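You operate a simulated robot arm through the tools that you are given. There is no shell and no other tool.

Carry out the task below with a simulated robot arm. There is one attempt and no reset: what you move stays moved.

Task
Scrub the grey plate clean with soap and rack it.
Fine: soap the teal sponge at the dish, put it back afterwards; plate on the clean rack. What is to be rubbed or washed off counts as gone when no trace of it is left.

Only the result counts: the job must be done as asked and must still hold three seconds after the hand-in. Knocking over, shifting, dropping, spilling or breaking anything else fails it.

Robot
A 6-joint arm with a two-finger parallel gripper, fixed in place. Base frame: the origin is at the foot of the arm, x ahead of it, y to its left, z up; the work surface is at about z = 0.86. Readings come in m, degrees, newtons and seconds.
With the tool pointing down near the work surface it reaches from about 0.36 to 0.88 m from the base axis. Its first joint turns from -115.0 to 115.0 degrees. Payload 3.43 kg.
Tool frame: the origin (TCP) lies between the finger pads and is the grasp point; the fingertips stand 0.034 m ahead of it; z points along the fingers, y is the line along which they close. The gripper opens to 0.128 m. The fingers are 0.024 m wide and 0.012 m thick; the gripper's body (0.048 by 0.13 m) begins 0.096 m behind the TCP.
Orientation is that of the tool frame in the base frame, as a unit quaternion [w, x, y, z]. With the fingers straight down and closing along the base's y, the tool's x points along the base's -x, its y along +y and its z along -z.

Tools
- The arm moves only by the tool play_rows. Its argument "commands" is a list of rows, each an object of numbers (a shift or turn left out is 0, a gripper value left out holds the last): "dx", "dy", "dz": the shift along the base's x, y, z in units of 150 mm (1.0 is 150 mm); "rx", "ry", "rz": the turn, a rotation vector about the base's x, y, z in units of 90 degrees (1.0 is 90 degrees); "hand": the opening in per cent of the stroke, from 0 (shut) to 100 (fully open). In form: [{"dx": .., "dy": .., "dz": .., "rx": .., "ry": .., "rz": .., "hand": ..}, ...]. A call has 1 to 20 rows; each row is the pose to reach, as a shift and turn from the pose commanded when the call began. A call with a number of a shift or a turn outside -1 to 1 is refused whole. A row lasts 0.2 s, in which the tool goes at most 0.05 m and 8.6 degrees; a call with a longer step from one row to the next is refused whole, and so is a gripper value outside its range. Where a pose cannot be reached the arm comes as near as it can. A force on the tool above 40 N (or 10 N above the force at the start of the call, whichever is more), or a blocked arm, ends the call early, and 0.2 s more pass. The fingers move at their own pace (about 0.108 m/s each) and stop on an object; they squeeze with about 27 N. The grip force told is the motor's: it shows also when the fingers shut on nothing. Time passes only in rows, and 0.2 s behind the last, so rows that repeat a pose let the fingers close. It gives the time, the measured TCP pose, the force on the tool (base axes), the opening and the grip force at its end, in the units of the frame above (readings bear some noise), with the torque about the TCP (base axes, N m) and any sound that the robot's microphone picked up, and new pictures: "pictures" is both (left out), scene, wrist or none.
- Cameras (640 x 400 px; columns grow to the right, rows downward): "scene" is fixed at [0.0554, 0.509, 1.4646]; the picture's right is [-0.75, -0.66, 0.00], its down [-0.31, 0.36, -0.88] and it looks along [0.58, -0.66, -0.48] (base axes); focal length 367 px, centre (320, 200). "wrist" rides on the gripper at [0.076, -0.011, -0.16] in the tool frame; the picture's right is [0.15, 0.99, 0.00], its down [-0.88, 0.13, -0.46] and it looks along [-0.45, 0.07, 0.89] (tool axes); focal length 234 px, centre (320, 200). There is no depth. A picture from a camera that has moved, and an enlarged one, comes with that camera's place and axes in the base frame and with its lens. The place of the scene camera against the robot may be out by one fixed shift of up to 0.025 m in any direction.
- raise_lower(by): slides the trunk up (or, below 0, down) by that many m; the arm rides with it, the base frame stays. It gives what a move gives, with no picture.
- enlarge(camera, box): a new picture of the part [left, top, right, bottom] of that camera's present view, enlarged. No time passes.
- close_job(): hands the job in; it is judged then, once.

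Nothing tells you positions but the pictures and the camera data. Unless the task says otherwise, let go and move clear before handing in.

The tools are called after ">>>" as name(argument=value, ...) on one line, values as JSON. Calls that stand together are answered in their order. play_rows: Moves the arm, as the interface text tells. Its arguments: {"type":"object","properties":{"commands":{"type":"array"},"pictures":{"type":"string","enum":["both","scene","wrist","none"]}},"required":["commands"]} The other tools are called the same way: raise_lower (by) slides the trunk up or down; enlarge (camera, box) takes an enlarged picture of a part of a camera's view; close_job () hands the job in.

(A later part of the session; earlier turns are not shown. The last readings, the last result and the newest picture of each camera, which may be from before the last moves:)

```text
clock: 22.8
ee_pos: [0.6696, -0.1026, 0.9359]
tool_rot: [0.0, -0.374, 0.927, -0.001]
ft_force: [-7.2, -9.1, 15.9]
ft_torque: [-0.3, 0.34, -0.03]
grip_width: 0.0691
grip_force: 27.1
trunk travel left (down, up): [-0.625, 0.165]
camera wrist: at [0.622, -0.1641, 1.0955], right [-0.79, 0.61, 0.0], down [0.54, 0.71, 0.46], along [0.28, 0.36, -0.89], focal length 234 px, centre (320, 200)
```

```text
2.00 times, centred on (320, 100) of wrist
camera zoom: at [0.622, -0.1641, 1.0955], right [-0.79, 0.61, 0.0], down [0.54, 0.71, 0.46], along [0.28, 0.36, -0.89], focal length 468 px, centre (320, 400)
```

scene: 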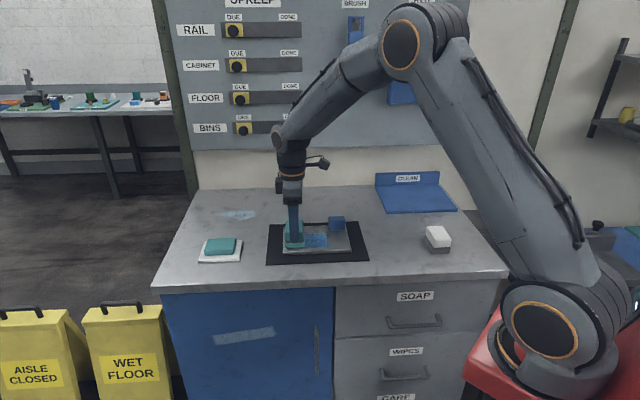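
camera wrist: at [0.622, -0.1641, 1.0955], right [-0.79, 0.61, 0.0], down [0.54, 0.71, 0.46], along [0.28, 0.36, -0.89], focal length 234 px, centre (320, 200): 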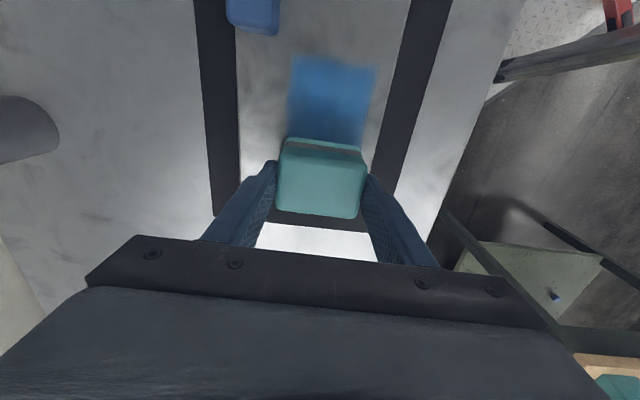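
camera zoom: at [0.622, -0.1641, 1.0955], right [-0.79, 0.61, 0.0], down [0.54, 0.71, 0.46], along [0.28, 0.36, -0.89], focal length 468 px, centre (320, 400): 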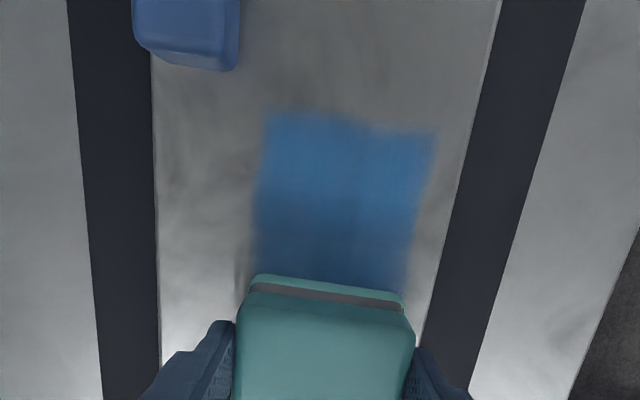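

The plate held still and the sponge slides at about 11 N friction, but the stain needs more rubbing. I'll do several full strokes over its length.

>>> play_rows(commands=[{"dx": -0.091, "dy": -0.088, "hand": 0}, {"dx": -0.182, "dy": -0.176, "hand": 0}, {"dx": -0.273, "dy": -0.264, "hand": 0}, {"dx": -0.364, "dy": -0.352, "hand": 0}, {"dx": -0.273, "dy": -0.264, "hand": 0}, {"dx": -0.182, "dy": -0.176, "hand": 0}, {"dx": -0.091, "dy": -0.088, "hand": 0}, {"dx": 0, "dy": 0, "hand": 0}, {"dx": -0.091, "dy": -0.088, "hand": 0}, {"dx": -0.182, "dy": -0.176, "hand": 0}, {"dx": -0.273, "dy": -0.264, "hand": 0}, {"dx": -0.364, "dy": -0.352, "hand": 0}, {"dx": -0.273, "dy": -0.264, "hand": 0}, {"dx": -0.182, "dy": -0.176, "hand": 0}, {"dx": -0.091, "dy": -0.088, "hand": 0}, {"dx": 0, "dy": 0, "hand": 0}], pictures="both")

>>> enlarge(camera="scene", box=[240, 180, 380, 280])

>>> enlarge(camera="wrist", box=[160, 0, 480, 200])

```text
clock: 26.2
ee_pos: [0.67, -0.1004, 0.9343]
tool_rot: [0.001, -0.375, 0.927, 0.0]
ft_force: [-4.8, -5.1, 9.4]
ft_torque: [-0.18, 0.23, 0.1]
grip_width: 0.0691
grip_force: 26.8
trunk travel left (down, up): [-0.625, 0.165]
camera wrist: at [0.6225, -0.1625, 1.0953], right [-0.79, 0.61, 0.0], down [0.54, 0.71, 0.46], along [0.28, 0.36, -0.89], focal length 234 px, centre (320, 200)
```

scene: 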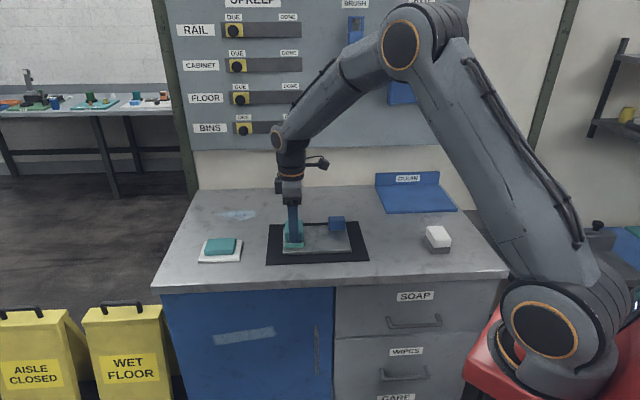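
wrist: 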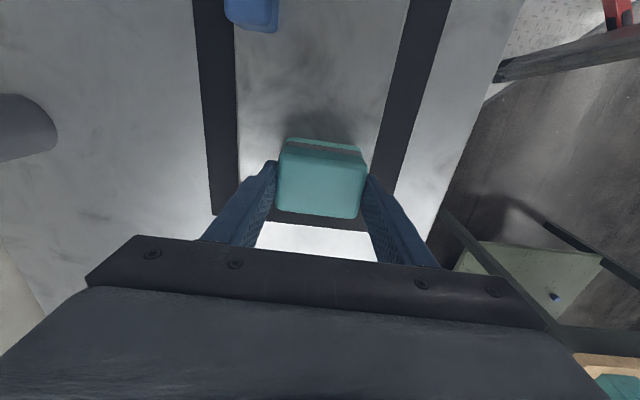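

```text
4.00 times, centred on (310, 230) of scene
camera zoom: at [0.0554, 0.509, 1.4646], right [-0.75, -0.66, 0.0], down [-0.31, 0.36, -0.88], along [0.58, -0.66, -0.48], focal length 1468 px, centre (360, 80)
```

zoom: 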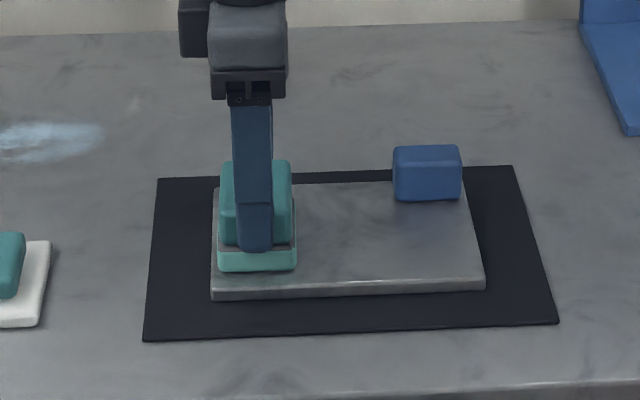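

```text
2.00 times, centred on (320, 100) of wrist
camera zoom: at [0.6225, -0.1625, 1.0953], right [-0.79, 0.61, 0.0], down [0.54, 0.71, 0.46], along [0.28, 0.36, -0.89], focal length 468 px, centre (320, 400)
```

zoom: 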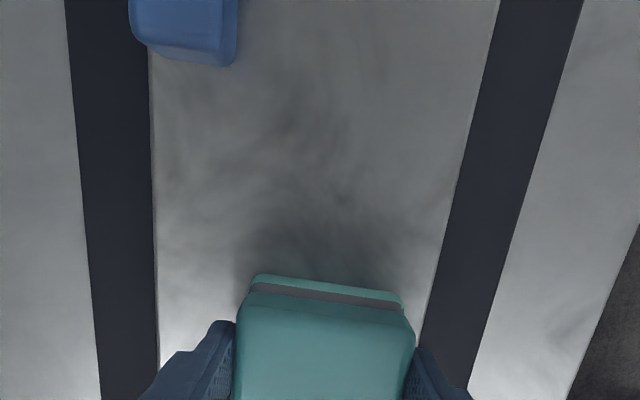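

The visible part of the stain is gone and the plate hasn't moved. I'll add strokes offset a few millimetres back and forward so no edges remain.

>>> play_rows(commands=[{"dx": 0.023, "dy": -0.024, "hand": 0}, {"dx": -0.068, "dy": -0.112, "hand": 0}, {"dx": -0.159, "dy": -0.2, "hand": 0}, {"dx": -0.25, "dy": -0.288, "hand": 0}, {"dx": -0.341, "dy": -0.376, "hand": 0}, {"dx": -0.401, "dy": -0.314, "hand": 0}, {"dx": -0.31, "dy": -0.226, "hand": 0}, {"dx": -0.219, "dy": -0.138, "hand": 0}, {"dx": -0.128, "dy": -0.05, "hand": 0}, {"dx": -0.037, "dy": 0.038, "hand": 0}, {"dx": 0.023, "dy": -0.024, "hand": 0}, {"dx": -0.068, "dy": -0.112, "hand": 0}, {"dx": -0.159, "dy": -0.2, "hand": 0}, {"dx": -0.25, "dy": -0.288, "hand": 0}, {"dx": -0.341, "dy": -0.376, "hand": 0}, {"dx": -0.401, "dy": -0.314, "hand": 0}, {"dx": -0.31, "dy": -0.226, "hand": 0}, {"dx": -0.219, "dy": -0.138, "hand": 0}, {"dx": -0.128, "dy": -0.05, "hand": 0}, {"dx": -0.037, "dy": 0.038, "hand": 0}], pictures="none")

```text
clock: 30.4
ee_pos: [0.6645, -0.0951, 0.935]
tool_rot: [0.0, -0.374, 0.927, 0.0]
ft_force: [-4.8, -5.2, 9.1]
ft_torque: [-0.21, 0.26, 0.1]
grip_width: 0.069
grip_force: 27.6
trunk travel left (down, up): [-0.625, 0.165]
```

The extra strokes are done. I'll lift off and move aside to inspect the whole plate.

>>> play_rows(commands=[{"dz": 0.03, "hand": 0}, {"dz": 0.2, "hand": 0}, {"dz": 0.5, "hand": 0}, {"dz": 0.8, "hand": 0}, {"dx": 0.15, "dy": 0.05, "dz": 1.0, "hand": 0}, {"dx": 0.3, "dy": 0.09, "dz": 1.0, "hand": 0}, {"dx": 0.3, "dy": 0.09, "dz": 1.0, "hand": 0}])

>>> enlarge(camera="wrist", box=[200, 0, 440, 150])

>>> enlarge(camera="scene", box=[260, 210, 380, 270])

```text
clock: 32.0
ee_pos: [0.7095, -0.0806, 1.0843]
tool_rot: [0.0, -0.374, 0.927, 0.0]
ft_force: [-0.3, -0.9, -1.1]
ft_torque: [-0.01, 0.02, 0.01]
grip_width: 0.0689
grip_force: 26.8
trunk travel left (down, up): [-0.625, 0.165]
camera wrist: at [0.663, -0.1431, 1.245], right [-0.79, 0.61, 0.0], down [0.54, 0.71, 0.46], along [0.28, 0.36, -0.89], focal length 234 px, centre (320, 200)
```

scene: 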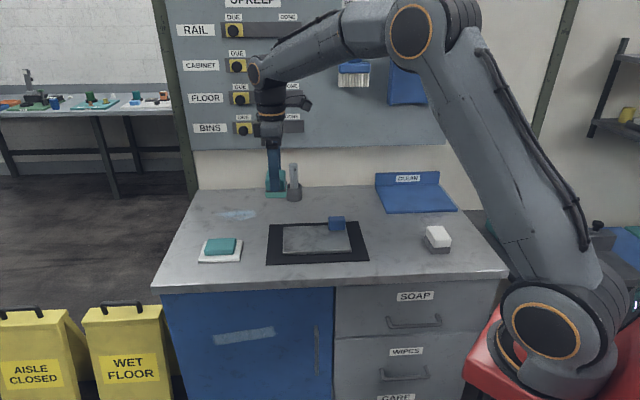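
wrist: 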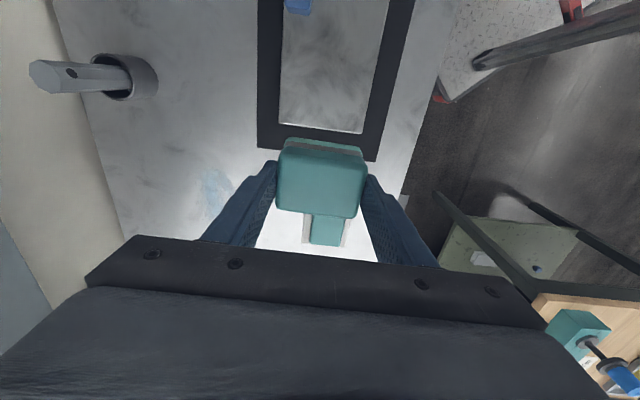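

```text
2.67 times, centred on (320, 75) of wrist
camera zoom: at [0.663, -0.1431, 1.245], right [-0.79, 0.61, 0.0], down [0.54, 0.71, 0.46], along [0.28, 0.36, -0.89], focal length 624 px, centre (320, 533)
```

zoom: 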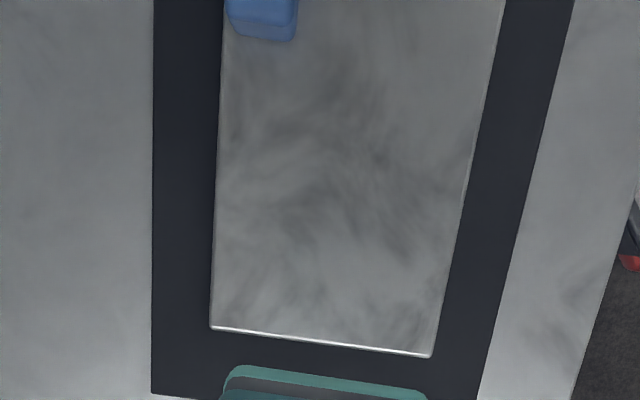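

```text
5.33 times, centred on (320, 240) of scene
camera zoom: at [0.0554, 0.509, 1.4646], right [-0.75, -0.66, 0.0], down [-0.31, 0.36, -0.88], along [0.58, -0.66, -0.48], focal length 1957 px, centre (320, -13)
```

zoom: 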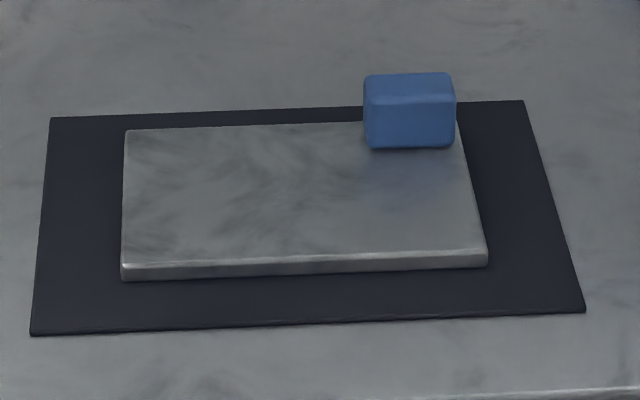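

The plate looks clean on its left and middle. On the way back I'll stop over the middle of the plate to inspect its right part, where I see a faint bluish tint in front of the knob that may be its reflection.

>>> play_rows(commands=[{"dx": -0.22, "dy": -0.15, "hand": 0}, {"dx": -0.445, "dy": -0.304, "hand": 0}, {"dx": -0.445, "dy": -0.304, "hand": 0}], pictures="wrist")

>>> enlarge(camera="wrist", box=[200, 0, 440, 150])

>>> enlarge(camera="scene", box=[260, 210, 380, 270])

```text
clock: 32.8
ee_pos: [0.6421, -0.1273, 1.0851]
tool_rot: [0.0, -0.375, 0.927, -0.001]
ft_force: [-0.4, 0.6, -0.4]
ft_torque: [-0.01, 0.04, 0.01]
grip_width: 0.0694
grip_force: 26.8
trunk travel left (down, up): [-0.625, 0.165]
camera wrist: at [0.5954, -0.1893, 1.2448], right [-0.79, 0.61, 0.0], down [0.54, 0.71, 0.46], along [0.28, 0.36, -0.89], focal length 234 px, centre (320, 200)
```

wrist: 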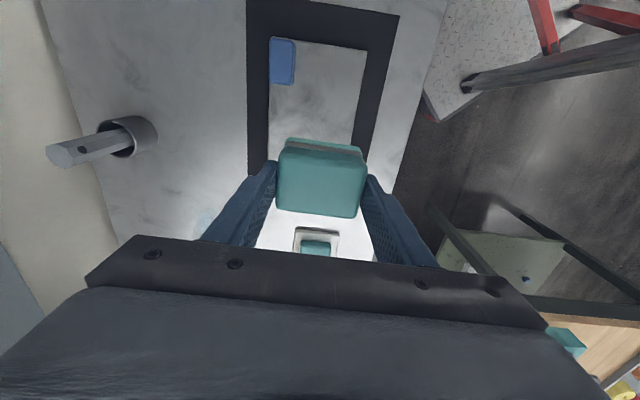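

```text
2.67 times, centred on (320, 75) of wrist
camera zoom: at [0.5954, -0.1893, 1.2448], right [-0.79, 0.61, 0.0], down [0.54, 0.71, 0.46], along [0.28, 0.36, -0.89], focal length 624 px, centre (320, 533)
```

zoom: 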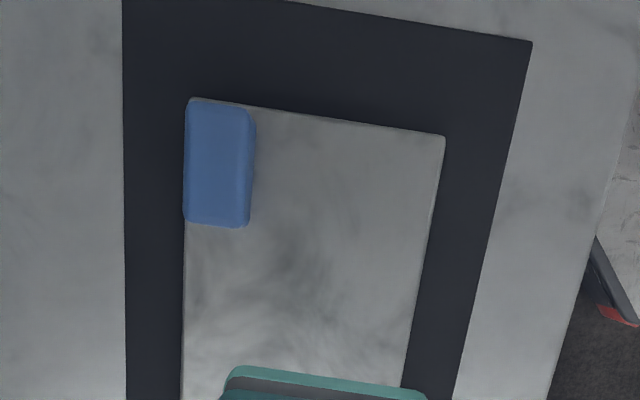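

```text
5.33 times, centred on (320, 240) of scene
camera zoom: at [0.0554, 0.509, 1.4646], right [-0.75, -0.66, 0.0], down [-0.31, 0.36, -0.88], along [0.58, -0.66, -0.48], focal length 1957 px, centre (320, -13)
```

zoom: 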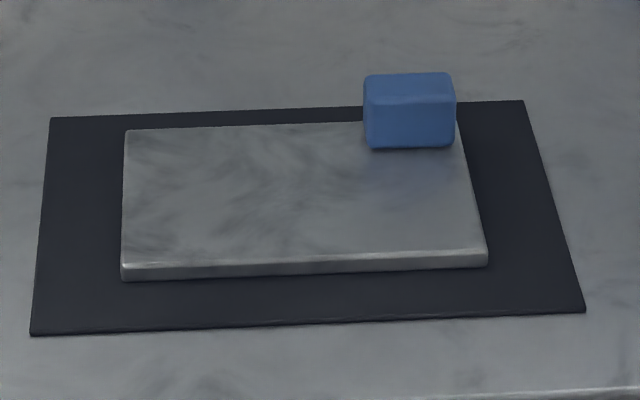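

The whole plate top is clean; the tint was only the knob's reflection. Now I'll carry the sponge back to its place.

>>> play_rows(commands=[{"dx": -0.245, "dy": -0.185, "hand": 0}, {"dx": -0.49, "dy": -0.37, "hand": 0}, {"dx": -0.735, "dy": -0.556, "hand": 0}, {"dx": -0.98, "dy": -0.741, "hand": 0}, {"dx": -0.98, "dy": -0.741, "hand": 0}], pictures="none")

>>> play_rows(commands=[{"dx": -0.163, "dy": -0.123, "hand": 0}, {"dx": -0.327, "dy": -0.247, "hand": 0}, {"dx": -0.327, "dy": -0.247, "dz": -0.3, "hand": 0}, {"dx": -0.327, "dy": -0.247, "dz": -0.6, "hand": 0}, {"dx": -0.327, "dy": -0.247, "dz": -0.85, "hand": 0}, {"dx": -0.327, "dy": -0.247, "dz": -1.0, "hand": 0}, {"dx": -0.327, "dy": -0.247, "dz": -1.0, "hand": 0}], pictures="both")

>>> enlarge(camera="scene", box=[360, 190, 480, 270])

```text
clock: 34.0
ee_pos: [0.498, -0.2369, 1.0846]
tool_rot: [0.0, -0.375, 0.927, 0.0]
ft_force: [-0.8, -0.6, -0.7]
ft_torque: [-0.03, 0.01, 0.0]
grip_width: 0.0692
grip_force: 27.1
trunk travel left (down, up): [-0.625, 0.165]
```

```text
clock: 35.6
ee_pos: [0.4469, -0.2762, 0.9347]
tool_rot: [0.0, -0.375, 0.927, -0.001]
ft_force: [0.2, 0.5, -0.3]
ft_torque: [-0.02, 0.01, 0.02]
grip_width: 0.0687
grip_force: 27.3
trunk travel left (down, up): [-0.625, 0.165]
camera wrist: at [0.3995, -0.3375, 1.0946], right [-0.79, 0.61, 0.0], down [0.54, 0.71, 0.46], along [0.28, 0.36, -0.89], focal length 234 px, centre (320, 200)
```

scene: 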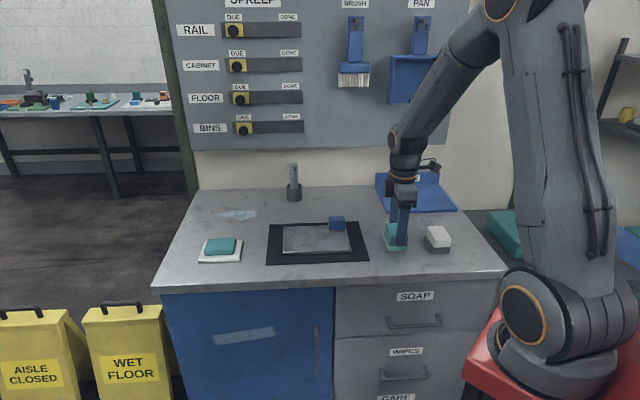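
wrist: 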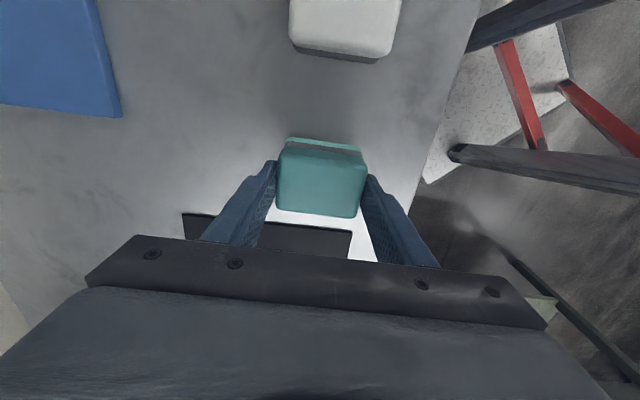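

```text
5.00 times, centred on (420, 230) of scene
camera zoom: at [0.0554, 0.509, 1.4646], right [-0.75, -0.66, 0.0], down [-0.31, 0.36, -0.88], along [0.58, -0.66, -0.48], focal length 1835 px, centre (-180, 50)
```

zoom: 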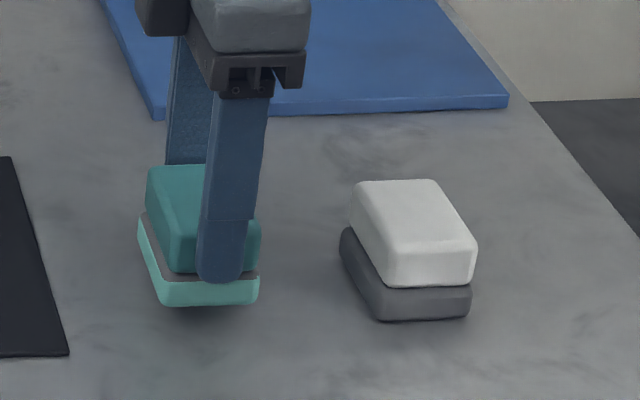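

The sponge hovers 15 mm above its spot. I'll lower it gently until it touches the bench.

>>> play_rows(commands=[{"dz": -0.04, "hand": 0}, {"dz": -0.07, "hand": 0}, {"dz": -0.085, "hand": 0}, {"dz": -0.093, "hand": 0}, {"dz": -0.098, "hand": 0}, {"dz": -0.098, "hand": 0}], pictures="none")

```text
clock: 37.0
ee_pos: [0.4442, -0.2759, 0.9196]
tool_rot: [0.001, -0.375, 0.927, 0.0]
ft_force: [1.0, -0.8, 0.2]
ft_torque: [-0.02, -0.04, -0.06]
grip_width: 0.069
grip_force: 27.7
trunk travel left (down, up): [-0.625, 0.165]
```

>>> play_rows(commands=[{"dz": -0.005, "hand": 0}, {"dz": -0.009, "hand": 0}, {"dz": -0.009, "hand": 0}], pictures="none")

```text
clock: 37.8
ee_pos: [0.4468, -0.2751, 0.9186]
tool_rot: [0.0, -0.374, 0.927, 0.0]
ft_force: [0.0, 0.0, 3.7]
ft_torque: [0.09, -0.01, 0.0]
grip_width: 0.0689
grip_force: 27.1
trunk travel left (down, up): [-0.625, 0.165]
```

The sponge rests on the bench with about 4 N. I'll open the fingers and check it stays.

>>> play_rows(commands=[{"hand": 65}, {"hand": 100}, {"hand": 100}, {"hand": 100}], pictures="none")

>>> play_rows(commands=[{"dz": 0.15, "hand": 100}, {"dz": 0.4, "hand": 100}, {"dz": 0.7, "hand": 100}, {"dz": 1.0, "hand": 100}, {"dz": 1.0, "hand": 100}], pictures="both")

>>> enlarge(camera="scene", box=[360, 190, 480, 270])

```text
clock: 38.8
ee_pos: [0.4467, -0.2754, 0.9184]
tool_rot: [0.0, -0.374, 0.927, 0.0]
ft_force: [-0.1, -0.3, -0.3]
ft_torque: [-0.02, 0.02, 0.02]
grip_width: 0.1279
grip_force: 0.0
trunk travel left (down, up): [-0.625, 0.165]
```

```text
clock: 40.0
ee_pos: [0.4465, -0.2749, 1.0682]
tool_rot: [0.0, -0.375, 0.927, 0.001]
ft_force: [0.2, 0.6, -0.2]
ft_torque: [0.04, -0.01, 0.0]
grip_width: 0.1278
grip_force: 0.1
trunk travel left (down, up): [-0.625, 0.165]
camera wrist: at [0.3998, -0.3382, 1.2295], right [-0.79, 0.61, 0.0], down [0.54, 0.71, 0.46], along [0.28, 0.36, -0.89], focal length 234 px, centre (320, 200)
```

scene: 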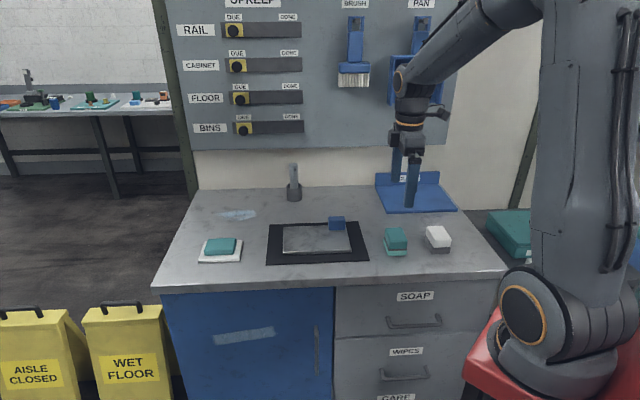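
wrist: 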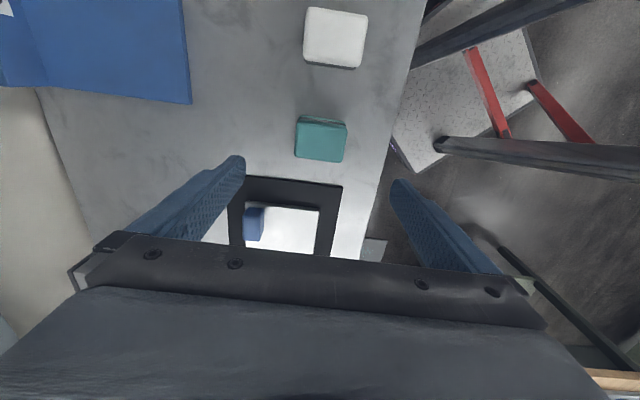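

```text
5.00 times, centred on (420, 230) of scene
camera zoom: at [0.0554, 0.509, 1.4646], right [-0.75, -0.66, 0.0], down [-0.31, 0.36, -0.88], along [0.58, -0.66, -0.48], focal length 1835 px, centre (-180, 50)
```

zoom: 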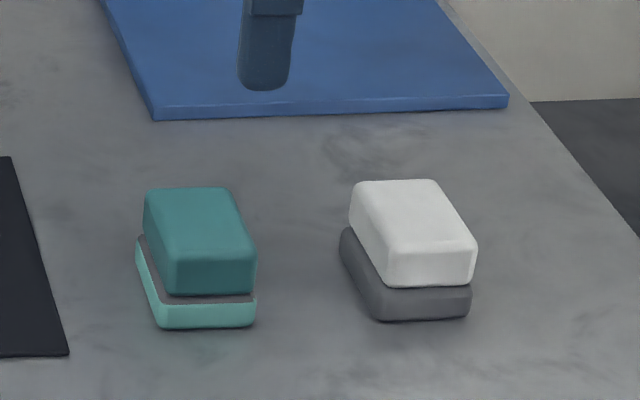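

The sponge is back on its original spot and upright. Now I'll move the empty gripper over toward the clean rack to measure it.

>>> play_rows(commands=[{"dx": 0.13, "dy": -0.185, "dz": 0.1, "hand": 100}, {"dx": 0.26, "dy": -0.37, "dz": 0.2, "hand": 100}, {"dx": 0.39, "dy": -0.555, "dz": 0.2, "hand": 100}, {"dx": 0.513, "dy": -0.74, "dz": 0.2, "hand": 100}, {"dx": 0.65, "dy": -0.92, "dz": 0.2, "hand": 100}, {"dx": 0.65, "dy": -0.92, "dz": 0.2, "hand": 100}])

>>> enlarge(camera="scene", box=[350, 150, 480, 230])

>>> enlarge(camera="wrist", box=[0, 0, 480, 240])

```text
clock: 41.4
ee_pos: [0.5452, -0.4135, 1.0984]
tool_rot: [0.0, -0.374, 0.927, 0.001]
ft_force: [-0.9, -0.4, 0.3]
ft_torque: [-0.03, 0.03, 0.0]
grip_width: 0.1283
grip_force: 0.0
trunk travel left (down, up): [-0.625, 0.165]
camera wrist: at [0.4984, -0.4756, 1.259], right [-0.79, 0.61, 0.0], down [0.54, 0.71, 0.46], along [0.28, 0.36, -0.89], focal length 234 px, centre (320, 200)
```

scene: 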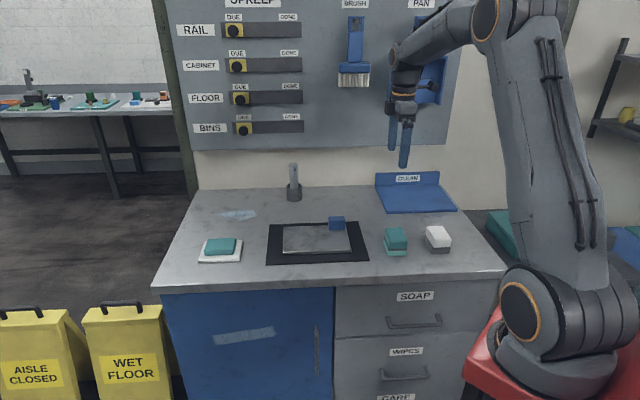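
wrist: 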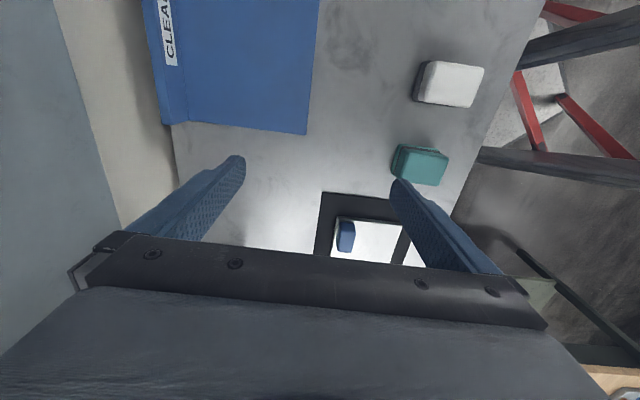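

```text
4.92 times, centred on (415, 190) of scene
camera zoom: at [0.0554, 0.509, 1.4646], right [-0.75, -0.66, 0.0], down [-0.31, 0.36, -0.88], along [0.58, -0.66, -0.48], focal length 1807 px, centre (-148, 249)
```

zoom: 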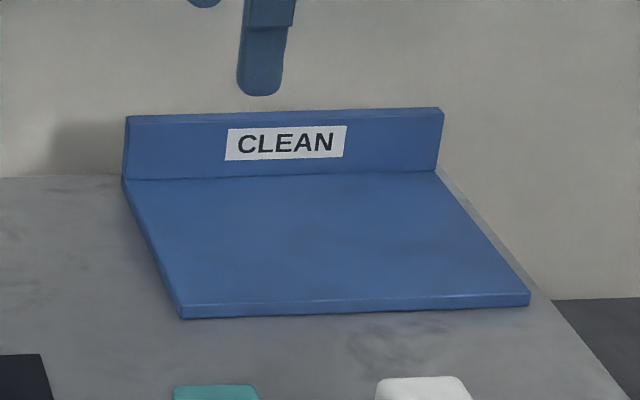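

```text
1.33 times, centred on (240, 120) of wrist
camera zoom: at [0.4984, -0.4756, 1.259], right [-0.79, 0.61, 0.0], down [0.54, 0.71, 0.46], along [0.28, 0.36, -0.89], focal length 312 px, centre (427, 307)
```

zoom: 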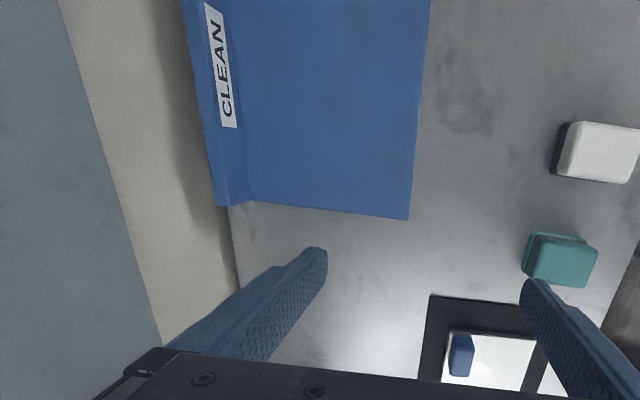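

The rack tray measures about 0.23 × 0.19 m, centred near (0.548, -0.575), with a 5 cm upright at the back, and the panel and pan hang close behind it. To keep the wrist clear of the pan I want to set the plate down turned by 180° with its knob at the front, so I'll test whether the tool can turn a further 90° here.

>>> play_rows(commands=[{"rz": 0.09, "hand": 100}, {"rz": 0.18, "hand": 100}, {"rz": 0.27, "hand": 100}, {"rz": 0.36, "hand": 100}, {"rz": 0.45, "hand": 100}, {"rz": 0.54, "hand": 100}, {"rz": 0.63, "hand": 100}, {"rz": 0.72, "hand": 100}, {"rz": 0.81, "hand": 100}, {"rz": 0.9, "hand": 100}, {"rz": 0.99, "hand": 100}, {"rz": 1.0, "hand": 100}])

```text
clock: 44.0
ee_pos: [0.5436, -0.4122, 1.0992]
tool_rot: [0.001, 0.917, -0.399, 0.0]
ft_force: [0.1, -0.7, -0.5]
ft_torque: [0.02, -0.01, 0.0]
grip_width: 0.128
grip_force: 0.0
trunk travel left (down, up): [-0.625, 0.165]
camera wrist: at [0.6038, -0.462, 1.259], right [-0.62, -0.78, 0.0], down [-0.7, 0.56, 0.46], along [-0.36, 0.28, -0.89], focal length 234 px, centre (320, 200)
```

scene: 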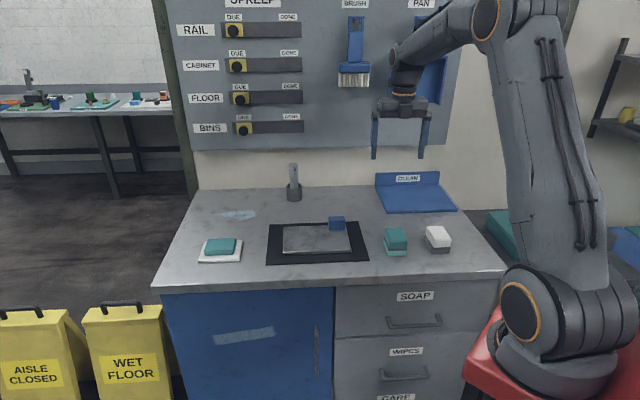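
wrist: 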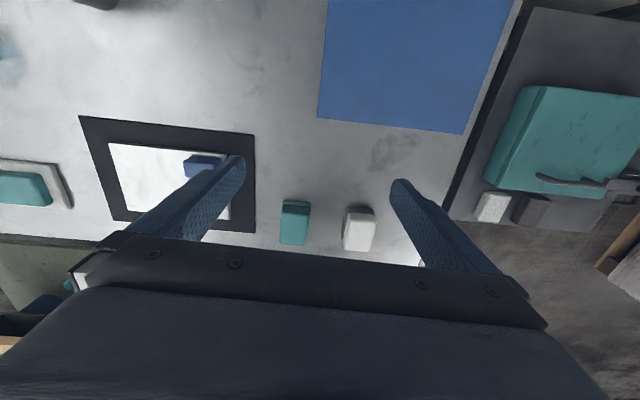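

The extra 90° turn works (about 1° short here, likely near a limit, but the knob position is easier). I'll move to above the knob in this orientation, with the fingers closing along the knob's 55 mm side.

>>> play_rows(commands=[{"dx": 0.1, "dy": 0.24, "hand": 100}, {"dx": 0.2, "dy": 0.48, "hand": 100}, {"dx": 0.31, "dy": 0.72, "hand": 100}, {"dx": 0.41, "dy": 0.96, "hand": 100}, {"dx": 0.45, "dy": 1.0, "hand": 100}, {"dx": 0.45, "dy": 1.0, "hand": 100}], pictures="none")

>>> play_rows(commands=[{"dx": 0.06, "dy": 0.1, "dz": -0.2, "hand": 100}, {"dx": 0.06, "dy": 0.2, "dz": -0.3, "hand": 100}, {"dx": 0.06, "dy": 0.2, "dz": -0.3, "hand": 100}], pictures="both")

>>> enlarge(camera="wrist", box=[200, 80, 440, 230])

```text
clock: 45.4
ee_pos: [0.6102, -0.2638, 1.0979]
tool_rot: [0.0, 0.921, -0.391, -0.001]
ft_force: [0.6, 0.8, 0.9]
ft_torque: [-0.01, -0.01, 0.0]
grip_width: 0.1281
grip_force: 0.0
trunk travel left (down, up): [-0.625, 0.165]
```

```text
clock: 46.2
ee_pos: [0.6207, -0.2334, 1.0537]
tool_rot: [0.0, 0.921, -0.39, 0.0]
ft_force: [-0.3, -0.6, 0.4]
ft_torque: [0.02, 0.01, -0.01]
grip_width: 0.1281
grip_force: 0.1
trunk travel left (down, up): [-0.625, 0.165]
camera wrist: at [0.68, -0.2812, 1.2143], right [-0.61, -0.79, 0.0], down [-0.71, 0.54, 0.46], along [-0.36, 0.28, -0.89], focal length 234 px, centre (320, 200)
```

scene: 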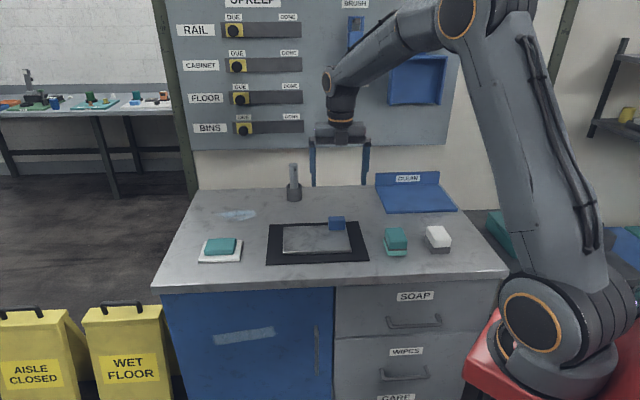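
wrist: 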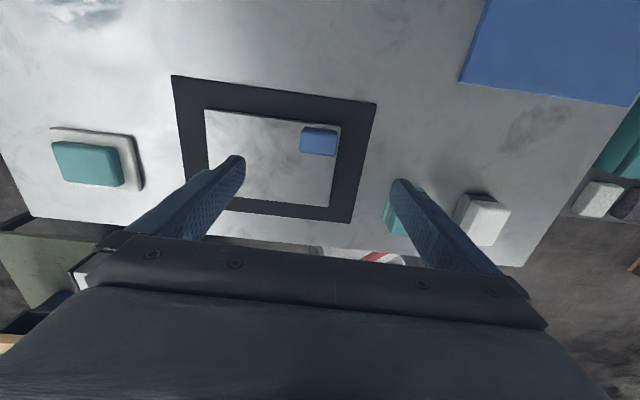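

```text
2.67 times, centred on (320, 155) of wrist
camera zoom: at [0.68, -0.2812, 1.2143], right [-0.61, -0.79, 0.0], down [-0.71, 0.54, 0.46], along [-0.36, 0.28, -0.89], focal length 624 px, centre (320, 320)
```

zoom: 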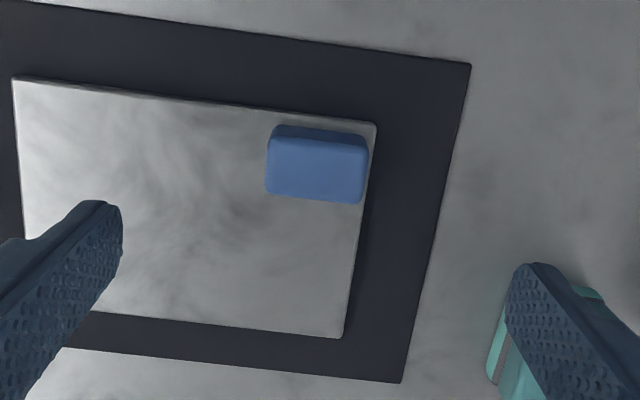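

The tool is aligned with the knob to within 2 mm and 1°. I'll descend with open fingers to straddle the knob, stopping with the fingertips several millimetres above the plate.

>>> play_rows(commands=[{"dz": -0.25, "hand": 100}, {"dz": -0.5, "hand": 100}, {"dz": -0.7, "hand": 100}, {"dz": -0.82, "hand": 100}, {"dz": -0.87, "hand": 100}, {"dz": -0.9, "hand": 100}, {"dz": -0.9, "hand": 100}], pictures="both")

>>> enlarge(camera="scene", box=[260, 180, 400, 270])

>>> enlarge(camera="wrist", box=[200, 80, 440, 230])

```text
clock: 47.8
ee_pos: [0.6186, -0.2333, 0.9198]
tool_rot: [0.0, 0.92, -0.391, 0.0]
ft_force: [0.1, -0.1, 0.2]
ft_torque: [0.01, -0.03, 0.0]
grip_width: 0.1281
grip_force: 0.1
trunk travel left (down, up): [-0.625, 0.165]
camera wrist: at [0.6807, -0.2814, 1.0789], right [-0.61, -0.79, 0.0], down [-0.71, 0.54, 0.46], along [-0.36, 0.28, -0.89], focal length 234 px, centre (320, 200)
```

scene: 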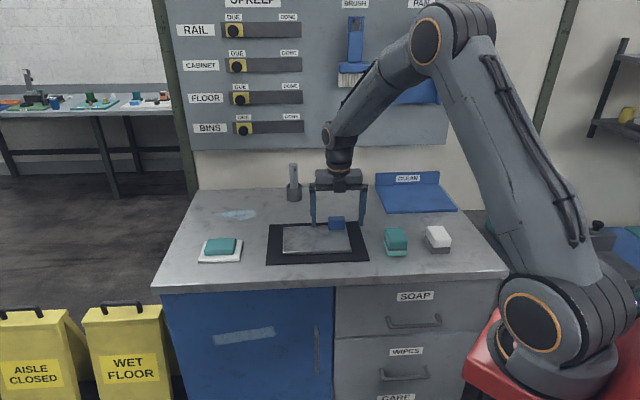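
wrist: 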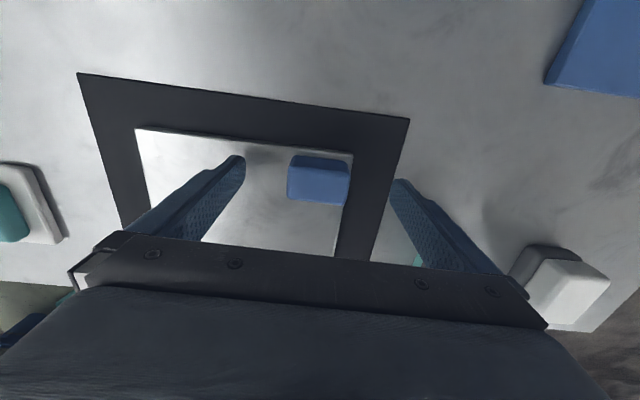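

```text
4.44 times, centred on (330, 225) of scene
camera zoom: at [0.0554, 0.509, 1.4646], right [-0.75, -0.66, 0.0], down [-0.31, 0.36, -0.88], along [0.58, -0.66, -0.48], focal length 1631 px, centre (276, 89)
```

zoom: 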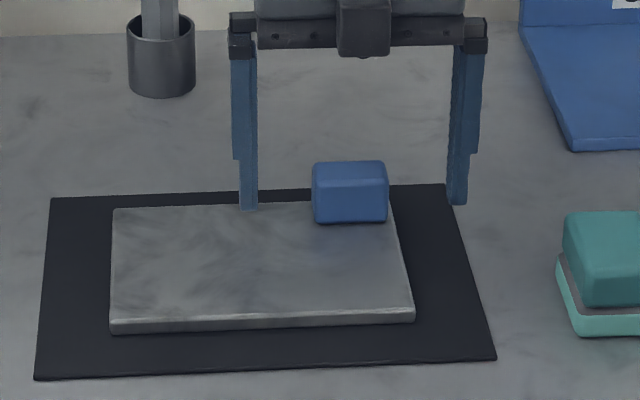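

```text
2.67 times, centred on (320, 155) of wrist
camera zoom: at [0.6807, -0.2814, 1.0789], right [-0.61, -0.79, 0.0], down [-0.71, 0.54, 0.46], along [-0.36, 0.28, -0.89], focal length 624 px, centre (320, 320)
```

zoom: 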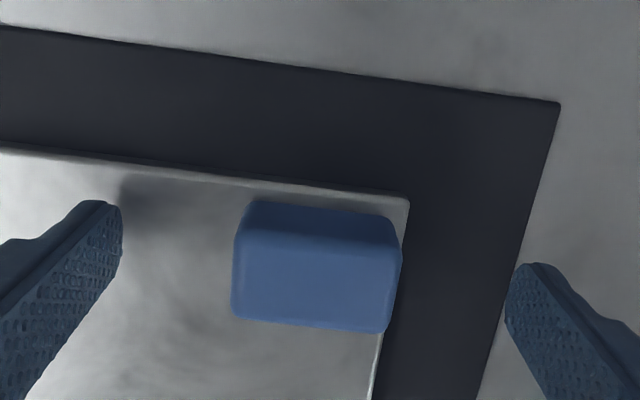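

The fingers straddle the knob symmetrically with about 10 mm left above the plate. I'll go 3 mm lower and close.

>>> play_rows(commands=[{"dz": -0.02, "hand": 100}, {"dz": -0.02, "hand": 60}, {"dz": -0.02, "hand": 0}, {"dz": -0.02, "hand": 0}, {"dz": -0.02, "hand": 0}, {"dz": -0.02, "hand": 0}], pictures="both")

>>> enlarge(camera="scene", box=[260, 180, 400, 270])

```text
clock: 49.2
ee_pos: [0.6204, -0.2329, 0.9161]
tool_rot: [0.0, 0.92, -0.391, 0.0]
ft_force: [2.2, 2.0, 0.7]
ft_torque: [-0.1, -0.25, 0.41]
grip_width: 0.0496
grip_force: 26.9
trunk travel left (down, up): [-0.625, 0.165]
camera wrist: at [0.681, -0.2808, 1.0759], right [-0.61, -0.79, 0.0], down [-0.71, 0.54, 0.46], along [-0.36, 0.28, -0.89], focal length 234 px, centre (320, 200)
```

scene: 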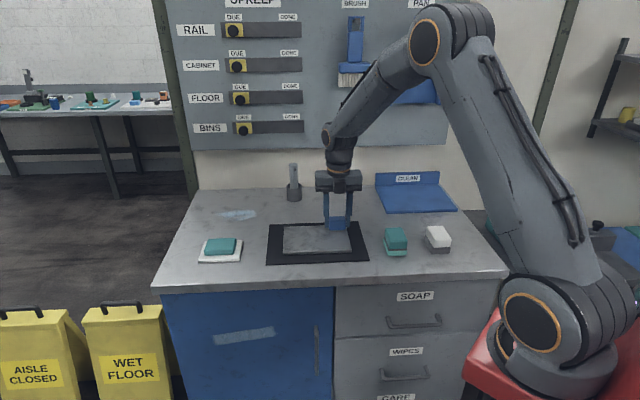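
wrist: 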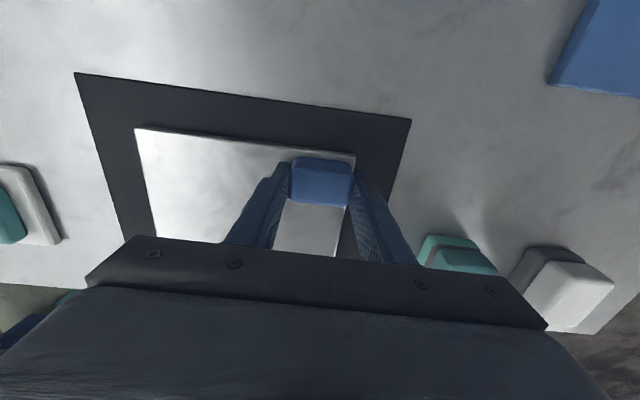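

```text
4.44 times, centred on (330, 225) of scene
camera zoom: at [0.0554, 0.509, 1.4646], right [-0.75, -0.66, 0.0], down [-0.31, 0.36, -0.88], along [0.58, -0.66, -0.48], focal length 1631 px, centre (276, 89)
```

zoom: 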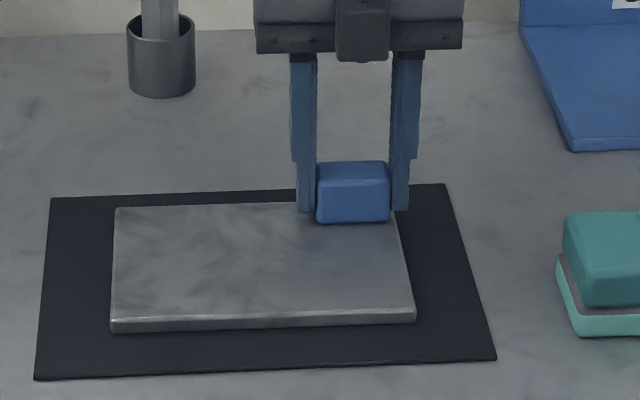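

The knob is gripped at 50 mm with 27 N. I'll lift slowly and watch weight and tilt.

>>> play_rows(commands=[{"dz": 0.02, "hand": 0}, {"dz": 0.05, "hand": 0}, {"dz": 0.1, "hand": 0}, {"dz": 0.15, "hand": 0}, {"dz": 0.2, "hand": 0}, {"dz": 0.2, "hand": 0}], pictures="both")

>>> enlarge(camera="scene", box=[250, 170, 410, 270])

```text
clock: 50.6
ee_pos: [0.619, -0.2324, 0.9455]
tool_rot: [0.0, 0.921, -0.391, -0.001]
ft_force: [0.0, -0.2, -5.9]
ft_torque: [-0.39, 0.08, 0.01]
grip_width: 0.0499
grip_force: 27.1
trunk travel left (down, up): [-0.625, 0.165]
camera wrist: at [0.6809, -0.2812, 1.1057], right [-0.61, -0.79, 0.0], down [-0.71, 0.54, 0.46], along [-0.36, 0.28, -0.89], focal length 234 px, centre (320, 200)
```

scene: 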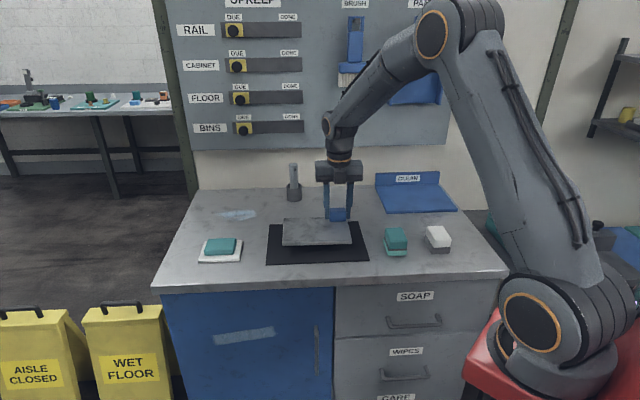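
wrist: 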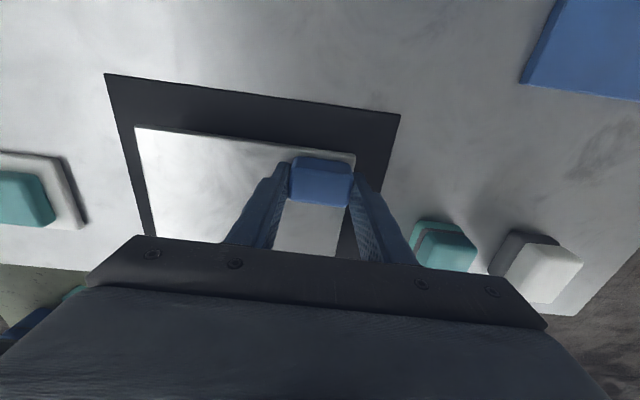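

```text
4.00 times, centred on (330, 220) of scene
camera zoom: at [0.0554, 0.509, 1.4646], right [-0.75, -0.66, 0.0], down [-0.31, 0.36, -0.88], along [0.58, -0.66, -0.48], focal length 1468 px, centre (280, 120)
```

zoom: 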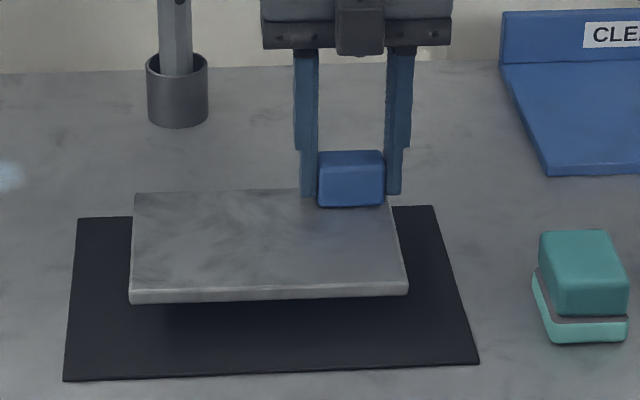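

The plate comes up level, weighing about 6 N. I'll raise it well clear and start the 180° turn here, away from the wall.

>>> play_rows(commands=[{"dz": 0.1, "hand": 0}, {"dz": 0.25, "hand": 0}, {"dz": 0.4, "hand": 0}, {"dz": 0.55, "hand": 0}, {"dz": 0.7, "hand": 0}, {"dz": 0.8, "hand": 0}, {"dz": 0.8, "hand": 0}], pictures="scene")

>>> play_rows(commands=[{"rz": -0.03, "hand": 0}, {"rz": -0.08, "hand": 0}, {"rz": -0.14, "hand": 0}, {"rz": -0.2, "hand": 0}, {"rz": -0.26, "hand": 0}, {"rz": -0.32, "hand": 0}, {"rz": -0.38, "hand": 0}, {"rz": -0.44, "hand": 0}, {"rz": -0.5, "hand": 0}, {"rz": -0.56, "hand": 0}, {"rz": -0.62, "hand": 0}, {"rz": -0.68, "hand": 0}, {"rz": -0.74, "hand": 0}, {"rz": -0.8, "hand": 0}, {"rz": -0.86, "hand": 0}, {"rz": -0.92, "hand": 0}, {"rz": -0.97, "hand": 0}, {"rz": -1.0, "hand": 0}, {"rz": -1.0, "hand": 0}], pictures="both")

```text
clock: 52.2
ee_pos: [0.6206, -0.2344, 1.0661]
tool_rot: [0.0, 0.921, -0.39, 0.0]
ft_force: [-0.5, 0.1, -6.8]
ft_torque: [-0.38, 0.06, -0.01]
grip_width: 0.0498
grip_force: 26.8
trunk travel left (down, up): [-0.625, 0.165]
```

scene: 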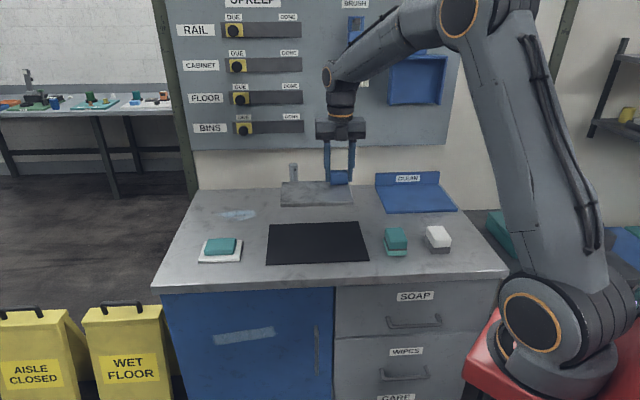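

```text
clock: 56.2
ee_pos: [0.6204, -0.2337, 1.0654]
tool_rot: [0.0, -0.374, 0.927, 0.0]
ft_force: [0.3, -0.5, -5.9]
ft_torque: [0.09, 0.35, -0.03]
grip_width: 0.0497
grip_force: 26.6
trunk travel left (down, up): [-0.625, 0.165]
camera wrist: at [0.5737, -0.2953, 1.2258], right [-0.79, 0.61, 0.0], down [0.54, 0.7, 0.46], along [0.28, 0.36, -0.89], focal length 234 px, centre (320, 200)
```

scene: 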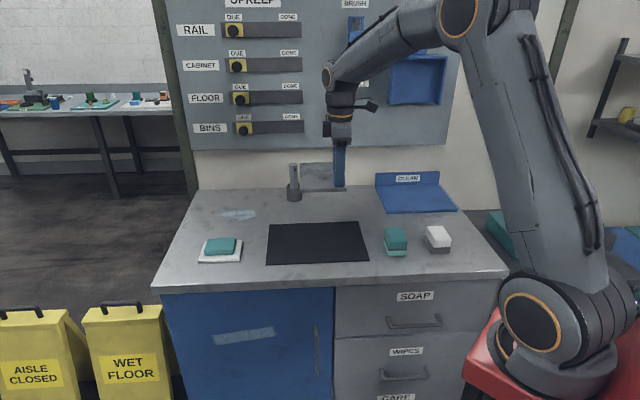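
wrist: 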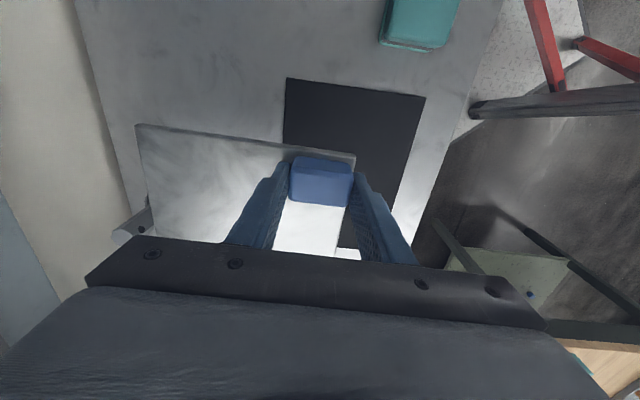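

Half the turn is done and the plate stays level in the grip. I'll make the second 90°.

>>> play_rows(commands=[{"rz": -0.03, "hand": 0}, {"rz": -0.08, "hand": 0}, {"rz": -0.14, "hand": 0}, {"rz": -0.2, "hand": 0}, {"rz": -0.26, "hand": 0}, {"rz": -0.32, "hand": 0}, {"rz": -0.38, "hand": 0}, {"rz": -0.44, "hand": 0}, {"rz": -0.5, "hand": 0}, {"rz": -0.56, "hand": 0}, {"rz": -0.62, "hand": 0}, {"rz": -0.68, "hand": 0}, {"rz": -0.74, "hand": 0}, {"rz": -0.8, "hand": 0}, {"rz": -0.86, "hand": 0}, {"rz": -0.92, "hand": 0}, {"rz": -0.97, "hand": 0}, {"rz": -1.0, "hand": 0}, {"rz": -1.0, "hand": 0}], pictures="both")

```text
clock: 60.2
ee_pos: [0.6209, -0.234, 1.0648]
tool_rot: [0.0, 0.391, 0.92, 0.0]
ft_force: [0.3, 0.6, -5.0]
ft_torque: [0.35, -0.1, -0.03]
grip_width: 0.0495
grip_force: 26.6
trunk travel left (down, up): [-0.625, 0.165]
camera wrist: at [0.5598, -0.188, 1.2258], right [0.61, 0.79, 0.0], down [0.71, -0.54, 0.46], along [0.36, -0.28, -0.89], focal length 234 px, centre (320, 200)
```

scene: 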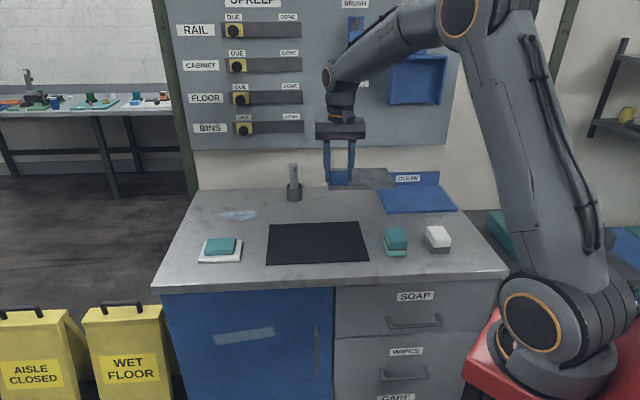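
wrist: 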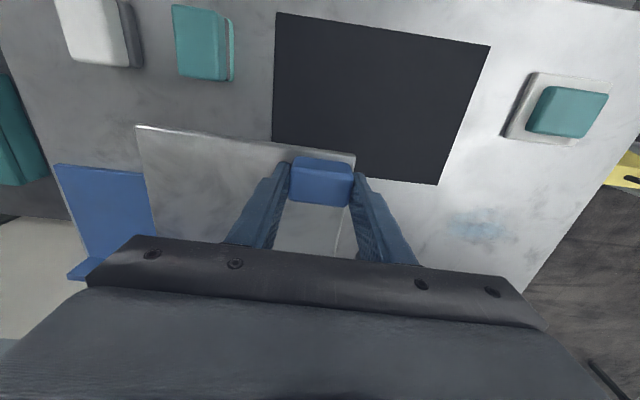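

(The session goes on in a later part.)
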